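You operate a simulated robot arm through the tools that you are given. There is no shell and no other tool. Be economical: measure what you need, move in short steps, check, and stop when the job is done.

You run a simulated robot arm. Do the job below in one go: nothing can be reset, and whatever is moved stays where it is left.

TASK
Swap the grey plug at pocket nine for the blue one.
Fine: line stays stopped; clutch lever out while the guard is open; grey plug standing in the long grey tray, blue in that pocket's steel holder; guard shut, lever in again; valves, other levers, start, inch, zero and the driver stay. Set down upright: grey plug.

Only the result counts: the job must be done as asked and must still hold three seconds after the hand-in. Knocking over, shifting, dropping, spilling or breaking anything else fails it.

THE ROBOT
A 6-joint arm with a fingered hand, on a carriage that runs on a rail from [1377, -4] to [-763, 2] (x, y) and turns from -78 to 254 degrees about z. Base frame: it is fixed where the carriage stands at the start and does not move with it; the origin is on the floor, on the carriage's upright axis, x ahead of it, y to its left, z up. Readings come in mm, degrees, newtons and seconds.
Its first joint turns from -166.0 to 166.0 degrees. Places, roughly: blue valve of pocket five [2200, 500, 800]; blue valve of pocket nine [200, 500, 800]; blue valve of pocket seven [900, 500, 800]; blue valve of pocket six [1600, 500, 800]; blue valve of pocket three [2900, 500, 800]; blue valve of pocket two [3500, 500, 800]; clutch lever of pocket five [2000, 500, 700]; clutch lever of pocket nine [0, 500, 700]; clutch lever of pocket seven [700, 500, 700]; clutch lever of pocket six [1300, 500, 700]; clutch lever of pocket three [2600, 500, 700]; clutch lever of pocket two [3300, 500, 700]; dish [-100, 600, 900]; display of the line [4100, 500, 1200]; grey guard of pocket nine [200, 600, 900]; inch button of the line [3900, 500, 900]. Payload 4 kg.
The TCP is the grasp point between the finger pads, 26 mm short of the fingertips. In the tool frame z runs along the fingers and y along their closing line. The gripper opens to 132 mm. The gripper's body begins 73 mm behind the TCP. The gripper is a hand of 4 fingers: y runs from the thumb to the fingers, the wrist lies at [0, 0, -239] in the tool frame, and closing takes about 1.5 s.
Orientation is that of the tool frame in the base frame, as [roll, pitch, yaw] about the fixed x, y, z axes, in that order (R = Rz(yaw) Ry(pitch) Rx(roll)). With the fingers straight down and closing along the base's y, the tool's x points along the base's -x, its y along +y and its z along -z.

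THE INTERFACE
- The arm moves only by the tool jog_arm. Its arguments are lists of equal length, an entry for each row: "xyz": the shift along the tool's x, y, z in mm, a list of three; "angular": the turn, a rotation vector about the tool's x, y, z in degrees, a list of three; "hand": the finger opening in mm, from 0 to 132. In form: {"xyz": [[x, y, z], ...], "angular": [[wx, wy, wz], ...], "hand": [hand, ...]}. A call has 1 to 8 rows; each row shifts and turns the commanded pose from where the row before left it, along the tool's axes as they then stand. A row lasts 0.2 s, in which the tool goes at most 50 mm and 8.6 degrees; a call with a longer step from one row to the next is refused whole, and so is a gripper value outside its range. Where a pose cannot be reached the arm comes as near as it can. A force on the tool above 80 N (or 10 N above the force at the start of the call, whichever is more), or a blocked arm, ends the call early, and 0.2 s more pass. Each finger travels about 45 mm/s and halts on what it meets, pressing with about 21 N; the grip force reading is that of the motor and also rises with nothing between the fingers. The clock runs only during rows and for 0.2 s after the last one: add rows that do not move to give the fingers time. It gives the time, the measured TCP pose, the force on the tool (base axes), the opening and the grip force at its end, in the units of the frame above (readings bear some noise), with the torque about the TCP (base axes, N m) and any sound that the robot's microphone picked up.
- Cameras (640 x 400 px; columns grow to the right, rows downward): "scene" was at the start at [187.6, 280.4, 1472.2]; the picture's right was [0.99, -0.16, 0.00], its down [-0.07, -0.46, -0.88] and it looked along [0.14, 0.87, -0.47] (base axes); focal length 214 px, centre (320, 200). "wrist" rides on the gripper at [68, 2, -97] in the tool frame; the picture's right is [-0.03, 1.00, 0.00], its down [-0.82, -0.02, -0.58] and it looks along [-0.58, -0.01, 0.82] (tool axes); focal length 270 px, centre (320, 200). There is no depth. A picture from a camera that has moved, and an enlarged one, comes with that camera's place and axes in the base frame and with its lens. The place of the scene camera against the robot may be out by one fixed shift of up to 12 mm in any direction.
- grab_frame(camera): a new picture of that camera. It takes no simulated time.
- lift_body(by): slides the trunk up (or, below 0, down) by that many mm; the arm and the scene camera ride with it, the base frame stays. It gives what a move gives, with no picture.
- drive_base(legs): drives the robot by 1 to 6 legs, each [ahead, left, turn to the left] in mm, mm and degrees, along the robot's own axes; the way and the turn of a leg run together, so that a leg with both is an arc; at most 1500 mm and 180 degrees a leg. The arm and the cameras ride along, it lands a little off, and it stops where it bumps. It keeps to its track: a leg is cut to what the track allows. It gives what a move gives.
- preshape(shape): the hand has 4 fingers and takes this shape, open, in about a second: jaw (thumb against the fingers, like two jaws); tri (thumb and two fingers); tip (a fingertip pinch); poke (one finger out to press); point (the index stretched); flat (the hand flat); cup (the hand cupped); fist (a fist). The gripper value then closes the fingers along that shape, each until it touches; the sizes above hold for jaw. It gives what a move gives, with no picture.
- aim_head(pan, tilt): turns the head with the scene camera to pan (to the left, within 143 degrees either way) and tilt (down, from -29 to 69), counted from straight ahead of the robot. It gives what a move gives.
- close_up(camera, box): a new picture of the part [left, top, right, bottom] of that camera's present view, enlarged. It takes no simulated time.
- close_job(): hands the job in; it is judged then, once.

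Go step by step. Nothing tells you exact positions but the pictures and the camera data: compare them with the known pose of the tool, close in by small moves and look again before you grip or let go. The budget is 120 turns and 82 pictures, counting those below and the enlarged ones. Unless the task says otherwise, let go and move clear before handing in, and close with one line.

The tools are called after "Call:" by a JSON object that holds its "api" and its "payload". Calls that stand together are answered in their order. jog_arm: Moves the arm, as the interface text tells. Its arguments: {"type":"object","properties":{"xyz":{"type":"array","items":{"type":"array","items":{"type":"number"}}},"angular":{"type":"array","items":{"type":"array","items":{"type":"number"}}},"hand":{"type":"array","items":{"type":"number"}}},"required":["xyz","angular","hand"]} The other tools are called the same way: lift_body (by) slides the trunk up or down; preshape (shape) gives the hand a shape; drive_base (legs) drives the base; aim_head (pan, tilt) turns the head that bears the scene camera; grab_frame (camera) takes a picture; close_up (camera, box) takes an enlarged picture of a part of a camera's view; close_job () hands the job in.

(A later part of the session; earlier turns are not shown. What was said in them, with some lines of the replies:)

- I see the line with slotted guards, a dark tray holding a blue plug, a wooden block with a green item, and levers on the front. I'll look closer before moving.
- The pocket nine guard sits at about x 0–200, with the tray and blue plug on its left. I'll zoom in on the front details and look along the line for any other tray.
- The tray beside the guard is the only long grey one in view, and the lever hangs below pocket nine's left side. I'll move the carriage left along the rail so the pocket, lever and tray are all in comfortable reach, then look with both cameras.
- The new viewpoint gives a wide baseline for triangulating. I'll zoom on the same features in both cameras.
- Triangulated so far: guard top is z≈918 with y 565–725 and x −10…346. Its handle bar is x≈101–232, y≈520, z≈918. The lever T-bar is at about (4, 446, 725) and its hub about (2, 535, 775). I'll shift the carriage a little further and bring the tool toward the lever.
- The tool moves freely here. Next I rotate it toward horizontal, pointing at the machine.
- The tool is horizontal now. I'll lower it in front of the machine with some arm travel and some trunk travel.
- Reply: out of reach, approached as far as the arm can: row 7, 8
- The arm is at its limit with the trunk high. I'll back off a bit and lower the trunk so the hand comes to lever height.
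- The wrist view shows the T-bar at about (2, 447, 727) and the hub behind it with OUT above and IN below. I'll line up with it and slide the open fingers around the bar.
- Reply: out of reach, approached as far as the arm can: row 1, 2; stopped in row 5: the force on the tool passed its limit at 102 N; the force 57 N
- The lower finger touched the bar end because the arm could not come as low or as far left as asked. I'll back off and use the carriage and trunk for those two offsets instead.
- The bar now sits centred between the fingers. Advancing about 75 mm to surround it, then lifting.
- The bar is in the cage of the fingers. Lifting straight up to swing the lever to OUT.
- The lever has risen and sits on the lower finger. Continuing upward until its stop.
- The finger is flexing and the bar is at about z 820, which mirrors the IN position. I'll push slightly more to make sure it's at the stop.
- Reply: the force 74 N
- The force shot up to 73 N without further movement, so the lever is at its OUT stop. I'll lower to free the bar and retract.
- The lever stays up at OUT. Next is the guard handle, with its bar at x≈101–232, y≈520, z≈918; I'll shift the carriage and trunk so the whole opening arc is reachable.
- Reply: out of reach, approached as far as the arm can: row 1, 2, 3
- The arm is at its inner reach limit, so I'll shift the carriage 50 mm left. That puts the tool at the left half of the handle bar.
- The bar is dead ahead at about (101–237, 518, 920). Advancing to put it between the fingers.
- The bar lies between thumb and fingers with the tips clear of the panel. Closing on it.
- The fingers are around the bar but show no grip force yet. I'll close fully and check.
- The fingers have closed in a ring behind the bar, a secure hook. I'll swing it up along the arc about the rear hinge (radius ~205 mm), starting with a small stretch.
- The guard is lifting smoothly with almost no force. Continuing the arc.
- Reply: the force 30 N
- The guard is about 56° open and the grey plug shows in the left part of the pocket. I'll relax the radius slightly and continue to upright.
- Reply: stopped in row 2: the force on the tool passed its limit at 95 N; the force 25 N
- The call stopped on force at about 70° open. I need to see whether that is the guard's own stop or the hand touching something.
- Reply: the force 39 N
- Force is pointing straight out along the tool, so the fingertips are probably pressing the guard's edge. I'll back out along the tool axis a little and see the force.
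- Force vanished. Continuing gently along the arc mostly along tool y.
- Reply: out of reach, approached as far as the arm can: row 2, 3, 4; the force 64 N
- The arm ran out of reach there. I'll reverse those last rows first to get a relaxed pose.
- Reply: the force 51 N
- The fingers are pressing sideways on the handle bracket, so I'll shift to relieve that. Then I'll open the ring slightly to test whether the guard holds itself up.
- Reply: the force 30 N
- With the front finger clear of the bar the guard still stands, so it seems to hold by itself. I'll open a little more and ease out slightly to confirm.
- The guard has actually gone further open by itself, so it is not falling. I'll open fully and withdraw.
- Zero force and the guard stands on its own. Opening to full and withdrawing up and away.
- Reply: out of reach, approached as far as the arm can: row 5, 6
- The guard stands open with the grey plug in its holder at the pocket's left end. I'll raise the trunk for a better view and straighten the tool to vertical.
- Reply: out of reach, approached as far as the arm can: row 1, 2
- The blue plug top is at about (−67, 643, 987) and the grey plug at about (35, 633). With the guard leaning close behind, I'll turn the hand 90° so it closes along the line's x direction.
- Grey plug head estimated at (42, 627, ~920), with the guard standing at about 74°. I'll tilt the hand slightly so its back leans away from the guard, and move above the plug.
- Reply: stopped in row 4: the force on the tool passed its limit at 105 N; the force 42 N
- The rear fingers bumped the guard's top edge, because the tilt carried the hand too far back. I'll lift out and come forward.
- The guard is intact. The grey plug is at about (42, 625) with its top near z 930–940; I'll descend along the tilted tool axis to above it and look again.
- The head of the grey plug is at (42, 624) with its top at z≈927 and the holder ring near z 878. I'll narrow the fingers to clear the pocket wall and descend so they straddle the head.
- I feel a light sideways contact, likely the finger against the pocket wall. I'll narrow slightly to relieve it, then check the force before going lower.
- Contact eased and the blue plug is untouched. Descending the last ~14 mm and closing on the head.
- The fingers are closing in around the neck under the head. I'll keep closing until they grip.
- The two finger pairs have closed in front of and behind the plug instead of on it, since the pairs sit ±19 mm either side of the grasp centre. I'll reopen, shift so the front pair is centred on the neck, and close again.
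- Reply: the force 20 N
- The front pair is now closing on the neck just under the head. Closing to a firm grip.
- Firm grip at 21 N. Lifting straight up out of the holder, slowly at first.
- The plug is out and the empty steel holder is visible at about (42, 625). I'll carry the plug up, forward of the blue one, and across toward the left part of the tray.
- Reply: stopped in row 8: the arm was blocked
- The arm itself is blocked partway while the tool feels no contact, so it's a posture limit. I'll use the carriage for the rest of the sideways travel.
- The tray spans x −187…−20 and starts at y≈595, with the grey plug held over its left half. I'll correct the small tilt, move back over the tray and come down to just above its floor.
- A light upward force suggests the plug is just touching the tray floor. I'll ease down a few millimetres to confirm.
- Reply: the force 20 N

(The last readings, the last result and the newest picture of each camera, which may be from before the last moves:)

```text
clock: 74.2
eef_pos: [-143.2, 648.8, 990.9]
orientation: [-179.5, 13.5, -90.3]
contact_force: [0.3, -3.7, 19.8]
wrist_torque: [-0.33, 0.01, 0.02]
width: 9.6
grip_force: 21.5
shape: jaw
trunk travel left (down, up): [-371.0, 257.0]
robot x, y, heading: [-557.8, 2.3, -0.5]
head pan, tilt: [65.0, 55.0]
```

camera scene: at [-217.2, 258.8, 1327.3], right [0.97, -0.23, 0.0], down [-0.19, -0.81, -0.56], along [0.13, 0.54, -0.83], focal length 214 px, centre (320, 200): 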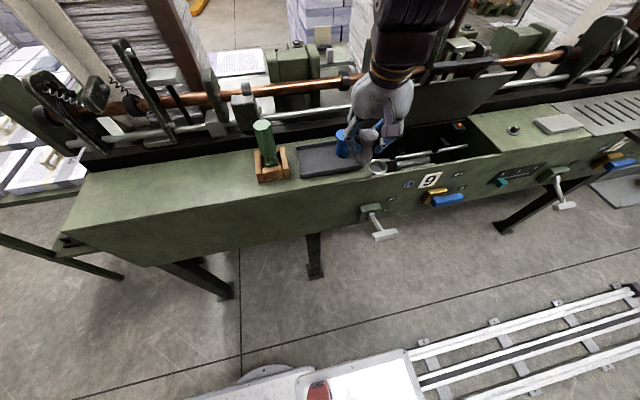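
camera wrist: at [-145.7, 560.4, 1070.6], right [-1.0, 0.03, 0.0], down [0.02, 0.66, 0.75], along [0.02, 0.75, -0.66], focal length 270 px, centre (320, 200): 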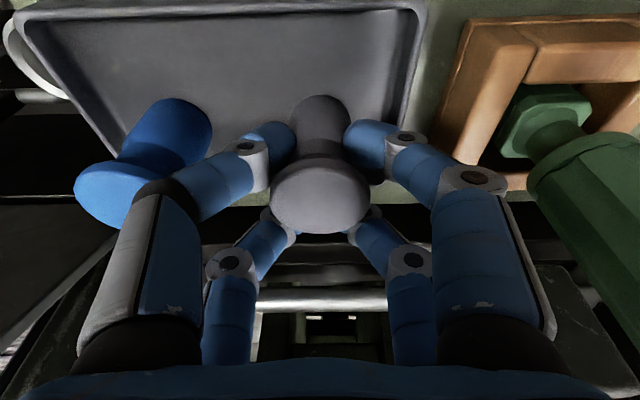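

The plug is firmly on the tray floor at 20 N. I'll ease the load slightly and open just enough to clear the head.

Call:
{"api": "jog_arm", "payload": {"xyz": [[-0.5, 0, -1.8], [0, 0, 0], [0, 0, 0], [0, 0, 0], [0, 0, 0], [0, 0, 0], [0, 0, 0]], "angular": [[0, 0, 0], [0, 0, 0], [0, 0, 0], [0, 0, 0], [0, 0, 0], [0, 0, 0], [0, 0, 0]], "hand": [6, 14, 22, 30, 38, 46, 50]}}

Call:
{"api": "grab_frame", "payload": {"camera": "wrist"}}

```text
clock: 75.8
eef_pos: [-143.1, 649.3, 990.5]
orientation: [-179.6, 13.3, -90.3]
contact_force: [0.4, 0.2, -0.1]
wrist_torque: [0.01, 0.0, 0.01]
width: 49.5
grip_force: 0.0
shape: jaw
trunk travel left (down, up): [-371.0, 257.0]
robot x, y, heading: [-556.5, 3.6, -0.5]
head pan, tilt: [65.0, 55.0]
```

```text
14 pictures are left
camera wrist: at [-145.4, 560.8, 1068.3], right [-1.0, 0.03, 0.0], down [0.02, 0.66, 0.75], along [0.02, 0.75, -0.66], focal length 270 px, centre (320, 200)
```

wrist: 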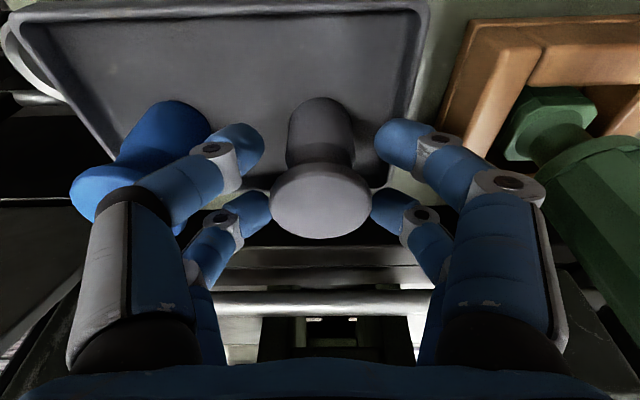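

The grey plug stands free and upright in the tray. Lifting clear and moving over the blue plug to check alignment.

Call:
{"api": "jog_arm", "payload": {"xyz": [[-3.5, 0, -14.6], [-6.9, 0, -29.2], [-9.2, 0, -38.9], [0, -39, 0], [0, -38, 0]], "angular": [[0, 0, 0], [0, 0, 0], [0, 0, 0], [0, 0, 0], [0, 0, 0]], "hand": [50, 50, 50, 50, 54]}}

Call:
{"api": "grab_frame", "payload": {"camera": "wrist"}}

```text
clock: 77.0
eef_pos: [-69.2, 648.1, 1075.5]
orientation: [-179.6, 13.3, -90.0]
contact_force: [0.0, -0.2, 0.4]
wrist_torque: [-0.02, -0.01, 0.0]
width: 53.5
grip_force: 0.2
shape: jaw
trunk travel left (down, up): [-371.0, 257.0]
robot x, y, heading: [-557.1, 3.2, -0.4]
head pan, tilt: [65.0, 55.0]
```

```text
13 pictures are left
camera wrist: at [-71.3, 559.6, 1152.4], right [-1.0, 0.03, 0.0], down [0.02, 0.66, 0.75], along [0.02, 0.75, -0.66], focal length 270 px, centre (320, 200)
```

wrist: 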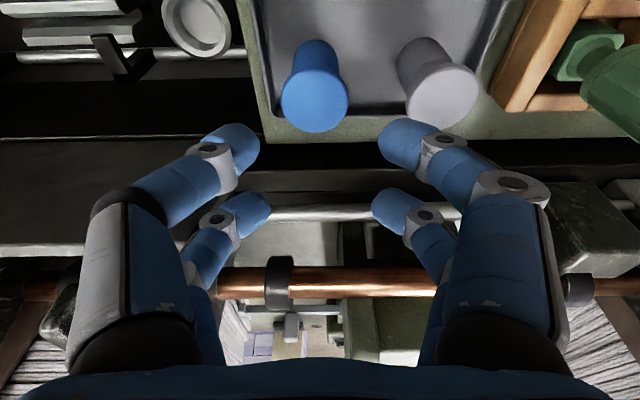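

Both plugs are seen clearly, with the blue one 75 mm right of the grey one at the same depth. I'll repeat the same grip pose, offset by 75 mm, and descend on the blue plug.

Call:
{"api": "jog_arm", "payload": {"xyz": [[5, -1, 29], [6.9, 0, 29.2], [6, 0, 24.5], [0, 0, 0]], "angular": [[0, 0, 0], [0, 0, 0], [0, 0, 0], [0, 0, 0]], "hand": [50, 50, 50, 50]}}

Call:
{"api": "grab_frame", "payload": {"camera": "wrist"}}

```text
clock: 78.0
eef_pos: [-65.6, 649.5, 989.5]
orientation: [-179.5, 13.2, -90.3]
contact_force: [0.1, 0.5, 0.4]
wrist_torque: [-0.02, 0.03, -0.01]
width: 50.4
grip_force: 0.1
shape: jaw
trunk travel left (down, up): [-371.0, 257.0]
robot x, y, heading: [-561.6, 2.1, -0.4]
head pan, tilt: [65.0, 55.0]
```

```text
12 pictures are left
camera wrist: at [-68.0, 560.8, 1067.6], right [-1.0, 0.03, 0.0], down [0.02, 0.66, 0.75], along [0.02, 0.75, -0.66], focal length 270 px, centre (320, 200)
```

wrist: 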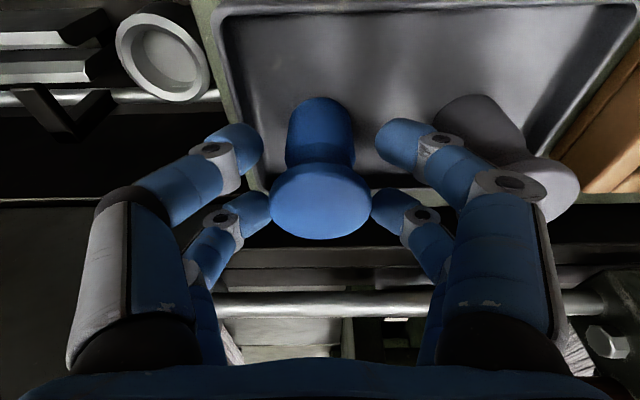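

The picture matches the grey plug's release view almost exactly. Closing on the blue neck.

Call:
{"api": "jog_arm", "payload": {"xyz": [[0, 0, 0], [0, 0, 0], [0, 0, 0], [0, 0, 0], [0, 0, 0], [0, 0, 0], [0, 0, 0], [0, 0, 0]], "angular": [[0, 0, 0], [0, 0, 0], [0, 0, 0], [0, 0, 0], [0, 0, 0], [0, 0, 0], [0, 0, 0], [0, 0, 0]], "hand": [40, 30, 20, 10, 0, 0, 0, 0]}}

Call:
{"api": "jog_arm", "payload": {"xyz": [[-1.2, 0, -4.9], [-3.5, 0, -14.6], [-6.9, 0, -29.2], [-6.9, 0, -29.2]], "angular": [[0, 0, 0], [0, 0, 0], [0, 0, 0], [0, 0, 0]], "hand": [0, 0, 0, 0]}}

Call:
{"api": "grab_frame", "payload": {"camera": "wrist"}}

```text
clock: 79.8
eef_pos: [-65.9, 649.7, 990.7]
orientation: [-179.6, 13.2, -90.2]
contact_force: [0.3, -0.9, 0.7]
wrist_torque: [-0.01, -0.06, 0.02]
width: 9.1
grip_force: 21.1
shape: jaw
trunk travel left (down, up): [-371.0, 257.0]
robot x, y, heading: [-555.6, -0.2, -0.6]
head pan, tilt: [65.0, 55.0]
```

```text
clock: 80.8
eef_pos: [-66.0, 651.8, 1070.9]
orientation: [-179.6, 13.2, -90.2]
contact_force: [0.0, -0.5, -0.7]
wrist_torque: [0.02, 0.02, 0.0]
width: 8.8
grip_force: 21.1
shape: jaw
trunk travel left (down, up): [-371.0, 257.0]
robot x, y, heading: [-561.4, 2.3, -0.4]
head pan, tilt: [65.0, 55.0]
```

```text
11 pictures are left
camera wrist: at [-68.2, 562.8, 1149.0], right [-1.0, 0.03, 0.0], down [0.02, 0.66, 0.75], along [0.02, 0.75, -0.66], focal length 270 px, centre (320, 200)
```

wrist: 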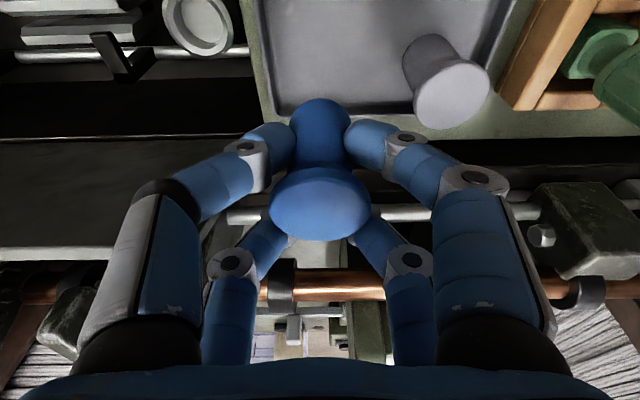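

The blue plug is held just like the grey one was, and the grey one stands upright in the tray. I'll come forward clear of the guard, then drive the carriage right by about 108 mm.

Call:
{"api": "jog_arm", "payload": {"xyz": [[32.6, 0, -7.7], [32.6, 0, -7.7]], "angular": [[0, 0, 0], [0, 0, 0]], "hand": [0, 0]}}

Call:
{"api": "drive_base", "payload": {"legs": [[108, 0, 0]]}}

Call:
{"api": "jog_arm", "payload": {"xyz": [[0, 0, 0]], "angular": [[0, 0, 0]], "hand": [0]}}

```text
clock: 81.4
eef_pos: [-67.0, 583.4, 1072.4]
orientation: [-179.5, 13.2, -90.2]
contact_force: [-0.1, 0.2, -0.7]
wrist_torque: [-0.01, -0.06, 0.02]
width: 8.9
grip_force: 21.2
shape: jaw
trunk travel left (down, up): [-371.0, 257.0]
robot x, y, heading: [-556.6, -0.5, -0.5]
head pan, tilt: [65.0, 55.0]
```

```text
clock: 82.6
eef_pos: [39.0, 583.9, 1071.9]
orientation: [-179.5, 13.2, -90.1]
contact_force: [0.0, -0.2, -1.0]
wrist_torque: [0.0, 0.0, 0.0]
width: 9.2
grip_force: 21.3
shape: jaw
trunk travel left (down, up): [-371.0, 257.0]
robot x, y, heading: [-455.9, 1.0, -0.2]
head pan, tilt: [65.0, 55.0]
```

```text
clock: 83.0
eef_pos: [37.8, 584.6, 1071.4]
orientation: [-179.6, 13.2, -90.2]
contact_force: [-0.2, 0.1, 0.2]
wrist_torque: [-0.01, -0.03, 0.0]
width: 9.0
grip_force: 20.7
shape: jaw
trunk travel left (down, up): [-371.0, 257.0]
robot x, y, heading: [-451.1, 0.7, -0.2]
head pan, tilt: [65.0, 55.0]
```

Reversing the exit path to hover above the holder.

Call:
{"api": "jog_arm", "payload": {"xyz": [[-8.3, -1, 31.4], [-8.3, -1, 31.4], [-8.3, -1, 31.4], [-8.2, -1, 31.3]], "angular": [[0, 0, 0], [0, 0, 0], [0, 0, 0], [0, 0, 0]], "hand": [0, 0, 0, 0]}}

Call:
{"api": "grab_frame", "payload": {"camera": "wrist"}}

```text
clock: 84.0
eef_pos: [43.3, 645.6, 958.7]
orientation: [-179.5, 13.4, -90.2]
contact_force: [-0.3, -0.5, -0.6]
wrist_torque: [0.0, 0.0, -0.01]
width: 9.0
grip_force: 20.9
shape: jaw
trunk travel left (down, up): [-371.0, 257.0]
robot x, y, heading: [-452.4, -2.0, -0.4]
head pan, tilt: [65.0, 55.0]
```

```text
10 pictures are left
camera wrist: at [41.9, 557.3, 1035.9], right [-1.0, 0.03, 0.0], down [0.02, 0.66, 0.75], along [0.02, 0.75, -0.66], focal length 270 px, centre (320, 200)
```

wrist: 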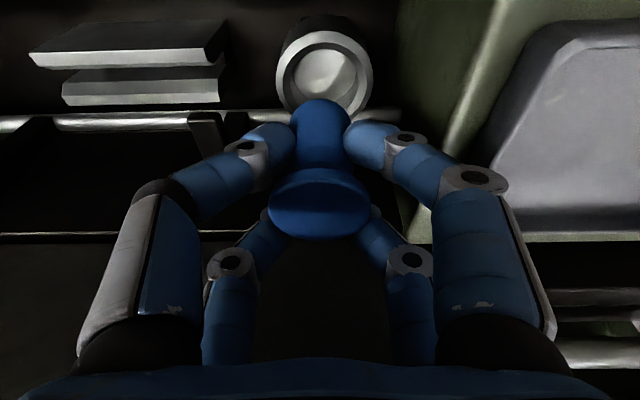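

Nearly identical to the view when the grey plug came out; I'll trim by about 1.5 mm in x and y and lower into the holder slowly.

Call:
{"api": "jog_arm", "payload": {"xyz": [[1.4, 1.5, -0.3], [2.3, 0, 9.7], [2.3, 0, 9.7], [2.3, 0, 9.7], [1.4, 0, 5.8]], "angular": [[0, 0, 0], [0, 0, 0], [0, 0, 0], [0, 0, 0], [0, 0, 0]], "hand": [0, 0, 0, 0, 0]}}

```text
clock: 85.2
eef_pos: [41.6, 642.0, 922.6]
orientation: [-179.6, 13.2, -90.3]
contact_force: [-2.8, -5.6, 11.5]
wrist_torque: [-0.22, 0.02, -0.01]
width: 9.5
grip_force: 21.2
shape: jaw
trunk travel left (down, up): [-371.0, 257.0]
robot x, y, heading: [-449.4, 1.0, -0.5]
head pan, tilt: [65.0, 55.0]
```

There's light contact about 12 mm above the seated height. I'll look before pressing.

Call:
{"api": "close_up", "payload": {"camera": "wrist", "box": [220, 20, 420, 260]}}

```text
1.67 times, centred on (320, 140) of wrist
camera zoom: at [40.3, 553.9, 1000.4], right [-1.0, 0.03, 0.0], down [0.02, 0.66, 0.75], along [0.02, 0.75, -0.66], focal length 450 px, centre (320, 300)
```

zoom: 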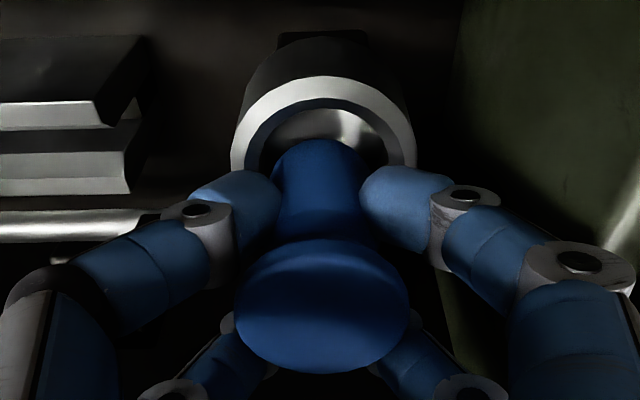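

The plug's bottom edge is resting on the rear rim; it sits about 5 mm too far back. I'll lift slightly, shift forward 4.5 mm and lower again.

Call:
{"api": "jog_arm", "payload": {"xyz": [[-0.9, 0, -3.9], [4.4, 0, -1.0], [0.9, 0, 3.9], [0.9, 0, 3.9], [0.9, 0, 3.9]], "angular": [[0, 0, 0], [0, 0, 0], [0, 0, 0], [0, 0, 0], [0, 0, 0]], "hand": [0, 0, 0, 0, 0]}}

```text
clock: 86.4
eef_pos: [42.5, 638.5, 914.7]
orientation: [-179.6, 13.1, -90.2]
contact_force: [-0.2, -1.2, -1.4]
wrist_torque: [-0.02, -0.01, -0.01]
width: 9.2
grip_force: 21.5
shape: jaw
trunk travel left (down, up): [-371.0, 257.0]
robot x, y, heading: [-453.1, 4.3, -0.1]
head pan, tilt: [65.0, 55.0]
```

It slid past the rim with no force now. Lowering the last millimetres to the seat.

Call:
{"api": "jog_arm", "payload": {"xyz": [[0.6, 0, 2.4], [0.6, 0, 2.4], [0.5, 0, 1.9]], "angular": [[0, 0, 0], [0, 0, 0], [0, 0, 0]], "hand": [0, 0, 0]}}

Call:
{"api": "close_up", "payload": {"camera": "wrist", "box": [220, 20, 420, 260]}}

```text
clock: 87.2
eef_pos: [43.6, 637.0, 906.0]
orientation: [-179.5, 13.2, -90.1]
contact_force: [-0.3, 1.3, 0.2]
wrist_torque: [-0.02, 0.01, 0.04]
width: 9.1
grip_force: 21.1
shape: jaw
trunk travel left (down, up): [-371.0, 257.0]
robot x, y, heading: [-451.5, -0.4, -0.6]
head pan, tilt: [65.0, 55.0]
```

```text
1.67 times, centred on (320, 140) of wrist
camera zoom: at [41.4, 550.0, 984.9], right [-1.0, 0.03, 0.0], down [0.02, 0.66, 0.75], along [0.02, 0.75, -0.66], focal length 450 px, centre (320, 300)
```

zoom: 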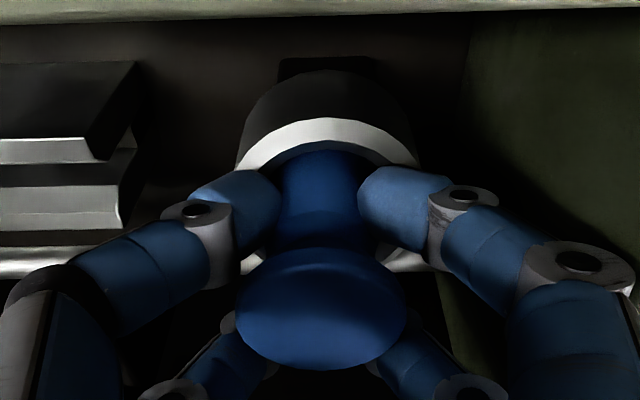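

The blue plug is inside the ring and still free. Lowering further until it bottoms.

Call:
{"api": "jog_arm", "payload": {"xyz": [[0.6, 0, 2.4], [0.6, 0, 2.4], [0, 0, 0]], "angular": [[0, 0, 0], [0, 0, 0], [0, 0, 0]], "hand": [0, 0, 0]}}

```text
clock: 88.0
eef_pos: [43.7, 638.7, 904.5]
orientation: [-179.5, 13.4, -90.1]
contact_force: [1.6, -3.2, 28.5]
wrist_torque: [-0.46, -0.27, 0.0]
width: 10.7
grip_force: 20.2
shape: jaw
trunk travel left (down, up): [-371.0, 257.0]
robot x, y, heading: [-450.5, 1.7, -0.3]
head pan, tilt: [65.0, 55.0]
```

It's bottomed at 28 N. I'll ease off, open the fingers gradually and rise slowly, watching for drag on the head.

Call:
{"api": "jog_arm", "payload": {"xyz": [[-0.5, 0, -1.8], [0, 0, 0], [0, 0, 0], [0, 0, 0], [0, 0, 0], [0, 0, 0], [0, 0, 0]], "angular": [[0, 0, 0], [0, 0, 0], [0, 0, 0], [0, 0, 0], [0, 0, 0], [0, 0, 0], [0, 0, 0]], "hand": [8, 16, 24, 32, 40, 48, 50]}}

Call:
{"api": "jog_arm", "payload": {"xyz": [[-0.7, 0, -2.9], [-1.2, 0, -4.9], [-1.2, 0, -4.9], [0, 0, 0]], "angular": [[0, 0, 0], [0, 0, 0], [0, 0, 0], [0, 0, 0]], "hand": [52, 54, 54, 54]}}

Call:
{"api": "close_up", "payload": {"camera": "wrist", "box": [220, 20, 420, 260]}}

```text
clock: 89.6
eef_pos: [42.9, 638.7, 904.1]
orientation: [-179.7, 13.3, -90.2]
contact_force: [14.0, 9.9, 19.8]
wrist_torque: [0.23, -0.05, 0.09]
width: 38.8
grip_force: 0.0
shape: jaw
trunk travel left (down, up): [-371.0, 257.0]
robot x, y, heading: [-451.0, 1.5, -0.1]
head pan, tilt: [65.0, 55.0]
```

```text
clock: 90.6
eef_pos: [41.6, 636.3, 916.0]
orientation: [-179.8, 13.1, -90.1]
contact_force: [16.3, -8.3, 2.3]
wrist_torque: [0.09, 0.42, 0.62]
width: 45.3
grip_force: 0.0
shape: jaw
trunk travel left (down, up): [-371.0, 257.0]
robot x, y, heading: [-450.4, 2.3, -0.1]
head pan, tilt: [65.0, 55.0]
```

```text
1.67 times, centred on (320, 140) of wrist
camera zoom: at [40.3, 549.0, 994.0], right [-1.0, 0.03, 0.0], down [0.02, 0.66, 0.75], along [0.02, 0.75, -0.66], focal length 450 px, centre (320, 300)
```

zoom: 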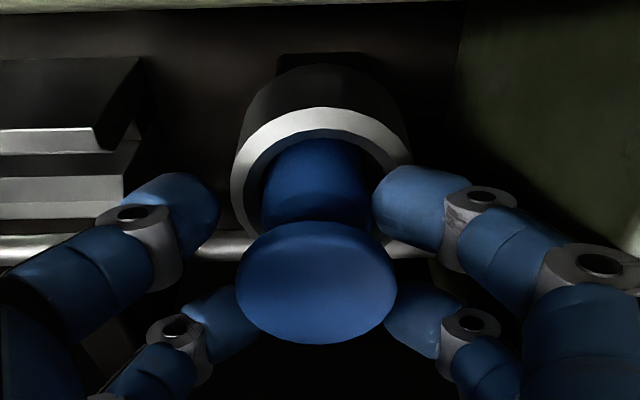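

The blue plug stands seated in the ring, but the left-hand finger is limited by the pocket wall and still overlaps the head. I'll slide the hand forward ~11 mm so the head lies between the finger pairs, as on the way in, and then rise.

Call:
{"api": "jog_arm", "payload": {"xyz": [[5.3, 0, -1.2], [5.4, 0, -1.3], [0, 0, 0]], "angular": [[0, 0, 0], [0, 0, 0], [0, 0, 0]], "hand": [50, 50, 50]}}

Call:
{"api": "jog_arm", "payload": {"xyz": [[-1.2, 0, -4.9], [-1.2, 0, -4.9], [-1.2, 0, -4.9]], "angular": [[0, 0, 0], [0, 0, 0], [0, 0, 0]], "hand": [52, 54, 56]}}

Call:
{"api": "close_up", "payload": {"camera": "wrist", "box": [220, 20, 420, 260]}}

```text
clock: 91.4
eef_pos: [42.7, 627.9, 918.0]
orientation: [-179.6, 13.4, -90.1]
contact_force: [11.8, 7.8, 10.0]
wrist_torque: [-0.17, 0.55, 0.0]
width: 44.0
grip_force: 0.1
shape: jaw
trunk travel left (down, up): [-371.0, 257.0]
robot x, y, heading: [-449.4, 2.2, -0.5]
head pan, tilt: [65.0, 55.0]
```

```text
clock: 92.2
eef_pos: [41.9, 627.4, 931.8]
orientation: [-179.7, 13.1, -90.2]
contact_force: [5.5, -1.0, -0.2]
wrist_torque: [0.01, -0.03, 0.1]
width: 53.3
grip_force: 0.1
shape: jaw
trunk travel left (down, up): [-371.0, 257.0]
robot x, y, heading: [-453.0, 3.8, -0.5]
head pan, tilt: [65.0, 55.0]
```

```text
1.67 times, centred on (320, 140) of wrist
camera zoom: at [40.4, 538.9, 1009.2], right [-1.0, 0.03, 0.0], down [0.02, 0.66, 0.75], along [0.02, 0.75, -0.66], focal length 450 px, centre (320, 300)
```

zoom: 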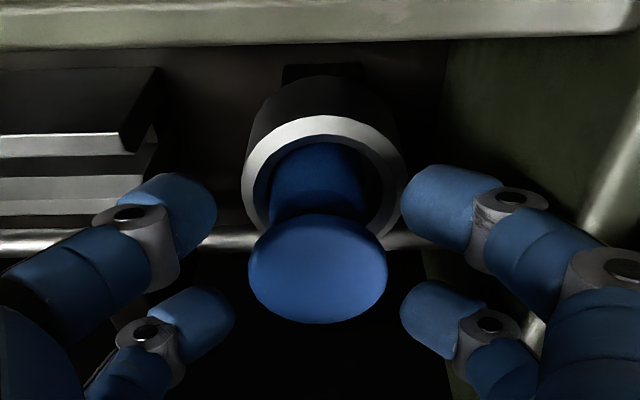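

The head is free and the blue plug is seated in the ring. Withdrawing straight out along the tool axis.

Call:
{"api": "jog_arm", "payload": {"xyz": [[0, 0, -15], [0, 0, -40], [0, 0, -45], [0, 0, -45], [0, 0, -45], [0, 0, -45], [0, 0, -45]], "angular": [[0, 0, 0], [0, 0, 0], [0, 0, 0], [0, 0, 0], [0, 0, 0], [0, 0, 0], [0, 0, 0]], "hand": [60, 66, 70, 70, 70, 70, 70]}}

Call:
{"api": "jog_arm", "payload": {"xyz": [[0, 0, 0], [0, 0, 0], [0, 0, 0], [0, 0, 0], [0, 0, 0], [0, 0, 0], [0, 0, 0]], "angular": [[0, 6.6, 0], [0, 6.6, 0], [0, 0, 8.2], [0, 0, 8.2], [0, 0, 8.2], [0, 0, 8.2], [0, 0, 8.2]], "hand": [90, 100, 100, 100, 100, 100, 100]}}

Call:
{"api": "jog_arm", "payload": {"xyz": [[0, 0, 0], [0, 0, 0], [0, 0, 0], [0, 0, 0], [0, 0, 0], [0, 0, 0]], "angular": [[0, 0, 8.2], [0, 0, 8.2], [0, 0, 8.2], [0, 0, 8.2], [0, 0, 8.2], [0, 0, 8.0]], "hand": [100, 100, 100, 100, 100, 100]}}

```text
clock: 93.8
eef_pos: [40.7, 563.1, 1204.2]
orientation: [-179.6, 13.1, -90.1]
contact_force: [0.3, 0.5, -0.2]
wrist_torque: [-0.02, 0.03, -0.02]
width: 69.5
grip_force: 0.1
shape: jaw
trunk travel left (down, up): [-371.0, 257.0]
robot x, y, heading: [-450.1, -1.6, -0.4]
head pan, tilt: [65.0, 55.0]
```

```text
clock: 95.4
eef_pos: [40.2, 563.6, 1205.0]
orientation: [-179.7, 0.3, -131.4]
contact_force: [-0.4, 0.1, -0.4]
wrist_torque: [0.0, -0.03, 0.0]
width: 99.8
grip_force: 0.0
shape: jaw
trunk travel left (down, up): [-371.0, 257.0]
robot x, y, heading: [-451.5, 2.3, -0.2]
head pan, tilt: [65.0, 55.0]
```

```text
clock: 96.8
eef_pos: [40.9, 564.3, 1204.2]
orientation: [-180.0, 0.5, 179.7]
contact_force: [-0.1, -0.6, -0.7]
wrist_torque: [-0.02, -0.03, -0.04]
width: 99.8
grip_force: 0.1
shape: jaw
trunk travel left (down, up): [-371.0, 257.0]
robot x, y, heading: [-451.1, 1.2, -0.3]
head pan, tilt: [65.0, 55.0]
```

Clear of everything. Now to close the guard: I'll move over the raised handle bar (about y 665, z 1115) and look.

Call:
{"api": "jog_arm", "payload": {"xyz": [[-36, 20, 0], [-36, 20, 0], [-36, 20, 0]], "angular": [[0, 0, 0], [0, 0, 0], [0, 0, 0]], "hand": [90, 80, 70]}}

Call:
{"api": "grab_frame", "payload": {"camera": "wrist"}}

```text
clock: 97.6
eef_pos: [148.9, 622.2, 1206.2]
orientation: [180.0, 0.4, 179.8]
contact_force: [-0.4, -1.0, 1.0]
wrist_torque: [0.06, -0.01, 0.01]
width: 70.5
grip_force: 0.1
shape: jaw
trunk travel left (down, up): [-371.0, 257.0]
robot x, y, heading: [-450.5, 4.6, 0.0]
head pan, tilt: [65.0, 55.0]
```

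```text
5 pictures are left
camera wrist: at [80.7, 624.2, 1300.9], right [0.03, 1.0, 0.0], down [0.81, -0.02, 0.58], along [0.58, -0.02, -0.81], focal length 270 px, centre (320, 200)
```

wrist: 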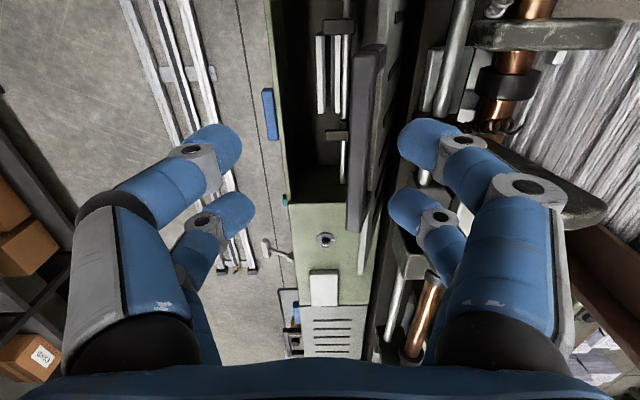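

The bar is at about y 655, z 1110. I'll lower the open fingers around it, one pair in front and one behind.

Call:
{"api": "jog_arm", "payload": {"xyz": [[0, 22, 0], [0, 0, 35], [0, 0, 35], [0, 0, 30]], "angular": [[0, 0, 0], [0, 0, 0], [0, 0, 0], [0, 0, 0]], "hand": [70, 70, 70, 70]}}

```text
clock: 98.6
eef_pos: [146.8, 638.5, 1100.5]
orientation: [-180.0, 0.4, 179.8]
contact_force: [0.0, -0.3, 0.1]
wrist_torque: [0.03, 0.03, -0.01]
width: 70.3
grip_force: 0.0
shape: jaw
out of reach, approached as far as the arm can: row 1
trunk travel left (down, up): [-371.0, 257.0]
robot x, y, heading: [-449.2, -0.1, -0.0]
head pan, tilt: [65.0, 55.0]
```

In place with no contact. Pulling the bar forward and down along its arc.

Call:
{"api": "jog_arm", "payload": {"xyz": [[0, -15, 0], [0, -16, 6], [0, -16, 8], [0, -14, 9], [0, -15, 11], [0, -12, 12], [0, -13, 13], [0, -10, 14]], "angular": [[0, 0, 0], [0, 0, 0], [0, 0, 0], [0, 0, 0], [0, 0, 0], [0, 0, 0], [0, 0, 0], [0, 0, 0]], "hand": [70, 70, 70, 70, 70, 70, 70, 70]}}

Call:
{"api": "grab_frame", "payload": {"camera": "wrist"}}

```text
clock: 100.4
eef_pos: [145.9, 526.5, 1028.7]
orientation: [-180.0, 0.5, 179.8]
contact_force: [-0.1, 0.0, 0.2]
wrist_torque: [-0.03, 0.02, -0.01]
width: 70.1
grip_force: 0.1
shape: jaw
trunk travel left (down, up): [-371.0, 257.0]
robot x, y, heading: [-447.4, -0.2, -0.2]
head pan, tilt: [65.0, 55.0]
```

```text
4 pictures are left
camera wrist: at [76.9, 529.3, 1123.2], right [0.03, 1.0, 0.0], down [0.81, -0.02, 0.58], along [0.58, -0.02, -0.81], focal length 270 px, centre (320, 200)
```

wrist: 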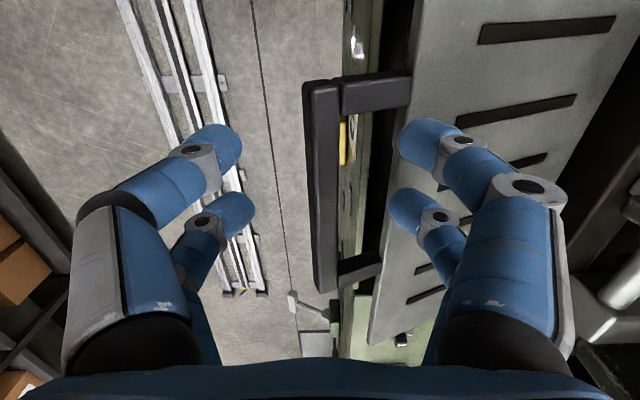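

The guard has come down to about 24° with the bar at (y≈525, z≈1007). I'll raise above the bar, close the fingers, and press it down from above.

Call:
{"api": "jog_arm", "payload": {"xyz": [[0, 0, -30], [0, 0, -25], [0, -2, 0], [0, -2, 0], [0, 0, 0], [0, 0, 0], [0, 0, 0]], "angular": [[0, 0, 0], [0, 0, 0], [0, 0, 0], [0, 0, 0], [0, 0, 0], [0, 0, 0], [0, 0, 0]], "hand": [70, 70, 50, 30, 10, 0, 0]}}

Call:
{"api": "jog_arm", "payload": {"xyz": [[0, 0, 25], [0, 0, 20], [0, 0, 20], [0, 0, 20], [0, 0, 15], [0, 0, 10]], "angular": [[0, 0, 0], [0, 0, 0], [0, 0, 0], [0, 0, 0], [0, 0, 0], [0, 0, 0]], "hand": [0, 0, 0, 0, 0, 0]}}

```text
clock: 102.0
eef_pos: [146.4, 523.9, 1083.3]
orientation: [-180.0, 0.4, 179.8]
contact_force: [-0.1, 0.2, -0.1]
wrist_torque: [-0.01, 0.01, 0.02]
width: 0.0
grip_force: 12.5
shape: jaw
trunk travel left (down, up): [-371.0, 257.0]
robot x, y, heading: [-452.2, 2.0, -0.1]
head pan, tilt: [65.0, 55.0]
```

```text
clock: 103.4
eef_pos: [145.6, 524.1, 973.2]
orientation: [179.9, 0.4, 179.7]
contact_force: [0.7, 0.5, 0.4]
wrist_torque: [0.0, 0.01, 0.03]
width: 0.1
grip_force: 21.3
shape: jaw
trunk travel left (down, up): [-371.0, 257.0]
robot x, y, heading: [-450.4, -1.3, -0.3]
head pan, tilt: [65.0, 55.0]
```

Following it down without resistance. Continuing in small steps until it meets the stop.

Call:
{"api": "jog_arm", "payload": {"xyz": [[0, 0, 6], [0, 0, 6], [0, 0, 5], [0, 0, 5], [0, 0, 4], [0, 0, 0]], "angular": [[0, 0, 0], [0, 0, 0], [0, 0, 0], [0, 0, 0], [0, 0, 0], [0, 0, 0]], "hand": [0, 0, 0, 0, 0, 0]}}

Call:
{"api": "close_up", "payload": {"camera": "scene", "box": [220, 40, 540, 240]}}

```text
clock: 104.5
eef_pos: [147.9, 523.7, 959.7]
orientation: [179.3, 0.8, 179.6]
contact_force: [-4.6, -9.4, 40.7]
wrist_torque: [-0.39, 0.6, 0.16]
width: 0.1
grip_force: 20.8
shape: jaw
trunk travel left (down, up): [-371.0, 257.0]
robot x, y, heading: [-453.6, 3.8, -0.4]
head pan, tilt: [65.0, 55.0]
stopped in row 5: the force on the tool passed its limit at 86 N (the readings are from after the stop); the commanded pose is now the measured one
```

```text
2.00 times, centred on (380, 140) of scene
camera zoom: at [-197.9, 254.0, 1329.2], right [0.9, -0.43, 0.0], down [-0.35, -0.74, -0.57], along [0.25, 0.52, -0.82], focal length 429 px, centre (200, 320)
```

zoom: 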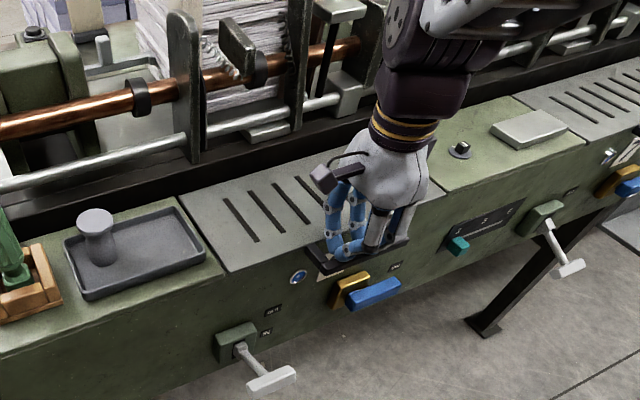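

The guard is shut firmly, and the grey plug stands in the tray. Next I lift off, move in front of the machine and over to the lever.

Call:
{"api": "jog_arm", "payload": {"xyz": [[0, 0, -30], [0, 0, -40], [0, -37, -30], [0, -37, 0]], "angular": [[0, 0, 0], [0, 0, 0], [0, 0, 0], [0, 0, 0]], "hand": [0, 0, 0, 0]}}

Call:
{"api": "drive_base", "payload": {"legs": [[-145, 0, 0]]}}

Call:
{"api": "lift_body", "payload": {"by": -150}}

```text
clock: 105.5
eef_pos: [147.1, 448.2, 1055.4]
orientation: [179.7, 0.6, 179.7]
contact_force: [0.2, 0.4, -0.4]
wrist_torque: [-0.01, -0.01, 0.02]
width: 0.0
grip_force: 21.6
shape: jaw
trunk travel left (down, up): [-371.0, 257.0]
robot x, y, heading: [-449.3, 1.1, -0.5]
head pan, tilt: [65.0, 55.0]
```

```text
clock: 106.8
eef_pos: [4.1, 447.6, 1056.2]
orientation: [179.7, 0.6, 179.7]
contact_force: [-0.1, 0.5, -0.3]
wrist_torque: [-0.02, 0.01, 0.03]
width: 0.0
grip_force: 21.8
shape: jaw
trunk travel left (down, up): [-371.0, 257.0]
robot x, y, heading: [-593.3, 4.2, -0.2]
head pan, tilt: [65.0, 55.0]
```

```text
clock: 108.6
eef_pos: [3.8, 447.6, 907.1]
orientation: [179.5, 0.6, 179.8]
contact_force: [0.8, -1.0, 0.3]
wrist_torque: [-0.01, 0.01, -0.02]
width: 0.0
grip_force: 21.2
shape: jaw
trunk travel left (down, up): [-221.0, 407.0]
robot x, y, heading: [-596.3, 6.2, -0.5]
head pan, tilt: [65.0, 55.0]
```

Directly above the lever bar now. Pressing it down toward IN.

Call:
{"api": "jog_arm", "payload": {"xyz": [[0, 3, 20], [0, 0, 20], [0, 0, 18], [0, 0, 15], [0, 0, 15], [0, 0, 15], [0, 0, 15]], "angular": [[0, 0, 0], [0, 0, 0], [0, 0, 0], [0, 0, 0], [0, 0, 0], [0, 0, 0], [0, 0, 0]], "hand": [0, 0, 0, 0, 0, 0, 0]}}

Call:
{"api": "grab_frame", "payload": {"camera": "wrist"}}

```text
clock: 110.2
eef_pos: [6.2, 452.3, 787.9]
orientation: [179.8, 0.6, 179.7]
contact_force: [0.0, -0.1, -0.4]
wrist_torque: [0.01, -0.02, -0.02]
width: 0.2
grip_force: 20.6
shape: jaw
trunk travel left (down, up): [-221.0, 407.0]
robot x, y, heading: [-593.2, -2.9, -0.6]
head pan, tilt: [65.0, 55.0]
```

```text
2 pictures are left
camera wrist: at [-63.1, 453.9, 882.9], right [0.03, 1.0, 0.01], down [0.81, -0.03, 0.59], along [0.59, -0.01, -0.81], focal length 270 px, centre (320, 200)
```

wrist: 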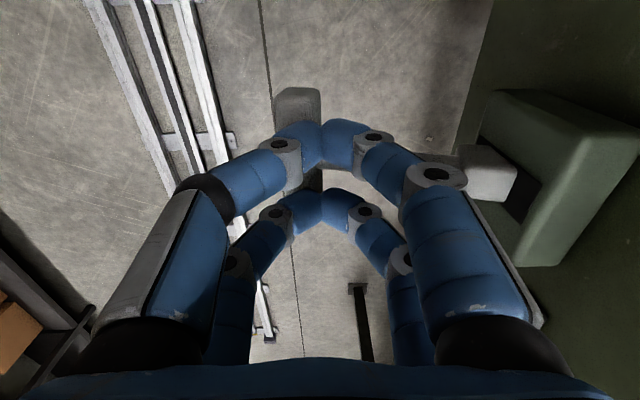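

The bar is under the fingertips and moving down with them. Continuing to the IN stop.

Call:
{"api": "jog_arm", "payload": {"xyz": [[0, -2, 8], [0, -1, 8], [0, 0, 7], [0, 0, 6], [0, 0, 5], [0, 0, 5], [0, 0, 4], [0, 0, 4]], "angular": [[0, 0, 0], [0, 0, 0], [0, 0, 0], [0, 0, 0], [0, 0, 0], [0, 0, 0], [0, 0, 0], [0, 0, 0]], "hand": [0, 0, 0, 0, 0, 0, 0, 0]}}

```text
clock: 111.2
eef_pos: [6.4, 452.1, 767.5]
orientation: [178.8, 1.1, 179.7]
contact_force: [-11.0, -14.0, 41.4]
wrist_torque: [-0.51, 0.44, 0.12]
width: 0.0
grip_force: 21.6
shape: jaw
trunk travel left (down, up): [-221.0, 407.0]
robot x, y, heading: [-592.0, 3.0, -0.5]
head pan, tilt: [65.0, 55.0]
stopped in row 5: the force on the tool passed its limit at 88 N (the readings are from after the stop); the commanded pose is now the measured one
```

It met a hard stop at the original IN height. Lifting off and checking the final state.

Call:
{"api": "jog_arm", "payload": {"xyz": [[0, 0, -20], [0, 0, -40], [0, -20, -50], [0, -30, -50], [0, 0, -50]], "angular": [[0, 0, 0], [0, 0, 0], [0, 0, 0], [0, 0, 0], [0, 0, 0]], "hand": [0, 0, 0, 0, 0]}}

Call:
{"api": "aim_head", "payload": {"pan": 52, "tilt": 45}}

Call:
{"api": "grab_frame", "payload": {"camera": "scene"}}

```text
refused: row 3 steps farther than a row can; nothing moved
```

```text
clock: 112.0
eef_pos: [5.8, 451.1, 767.0]
orientation: [178.9, 1.0, 179.8]
contact_force: [-12.4, -18.0, 59.3]
wrist_torque: [-0.65, 0.49, 0.15]
width: 0.1
grip_force: 20.9
shape: jaw
trunk travel left (down, up): [-221.0, 407.0]
robot x, y, heading: [-592.8, -2.5, -0.1]
head pan, tilt: [52.0, 45.0]
```

```text
1 pictures are left
camera scene: at [-297.6, 253.1, 1194.0], right [0.79, -0.62, 0.0], down [-0.44, -0.55, -0.71], along [0.44, 0.56, -0.71], focal length 214 px, centre (320, 200)
```

scene: 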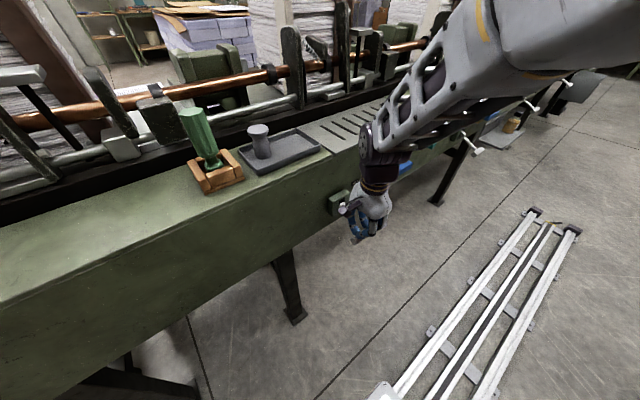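

The lift row was too long and was refused, so the hand is still on the lever. Lifting off with shorter steps before the last picture.

Call:
{"api": "jog_arm", "payload": {"xyz": [[0, 0, -20], [0, 0, -40], [0, -15, -40], [0, -25, -40], [0, -20, -40], [0, 0, -45], [0, 0, -45]], "angular": [[0, 0, 0], [0, 0, 0], [0, 0, 0], [0, 0, 0], [0, 0, 0], [0, 0, 0], [0, 0, 0]], "hand": [0, 0, 0, 0, 0, 0, 0]}}

Call:
{"api": "lift_body", "payload": {"by": 200}}

Call:
{"api": "aim_head", "payload": {"pan": 60, "tilt": 45}}

Call:
{"api": "close_up", "payload": {"camera": "scene", "box": [180, 60, 500, 260]}}

```text
clock: 113.6
eef_pos: [0.4, 386.9, 1031.2]
orientation: [179.1, 0.9, 179.9]
contact_force: [-0.3, 0.0, -0.3]
wrist_torque: [-0.01, 0.01, 0.01]
width: 0.0
grip_force: 21.3
shape: jaw
trunk travel left (down, up): [-221.0, 407.0]
robot x, y, heading: [-595.2, -0.2, -0.4]
head pan, tilt: [52.0, 45.0]
```

```text
clock: 115.7
eef_pos: [1.7, 389.1, 1233.1]
orientation: [179.1, 0.9, 179.8]
contact_force: [0.1, 0.2, 0.2]
wrist_torque: [0.0, 0.03, 0.0]
width: 0.0
grip_force: 21.1
shape: jaw
trunk travel left (down, up): [-421.0, 207.0]
robot x, y, heading: [-591.7, -0.2, -0.0]
head pan, tilt: [52.0, 45.0]
```

```text
clock: 116.4
eef_pos: [2.2, 387.2, 1233.1]
orientation: [179.0, 0.9, 179.8]
contact_force: [0.7, 0.2, 1.2]
wrist_torque: [0.03, -0.01, -0.01]
width: 0.0
grip_force: 21.1
shape: jaw
trunk travel left (down, up): [-421.0, 207.0]
robot x, y, heading: [-591.5, 2.7, -0.2]
head pan, tilt: [60.0, 45.0]
```

```text
2.00 times, centred on (340, 160) of scene
camera zoom: at [-350.4, 261.1, 1391.9], right [0.86, -0.51, 0.0], down [-0.36, -0.61, -0.71], along [0.36, 0.61, -0.71], focal length 429 px, centre (280, 280)
```

zoom: 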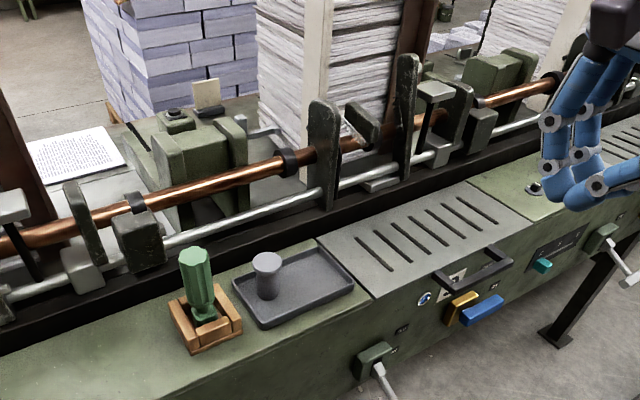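

The last picture shows the guard shut, the grey plug upright in the tray, the lever pointing down at IN, and the valves and driver as they were. The hand is clear, so I'm handing in.

Call:
{"api": "close_job", "payload": {}}

```text
The job is handed in.
```

The swap at pocket nine is done: the blue plug is in the steel holder and the grey one stands upright in the long grey tray. The guard is shut and the clutch lever is back in; the last picture shows the valves and driver as they were.
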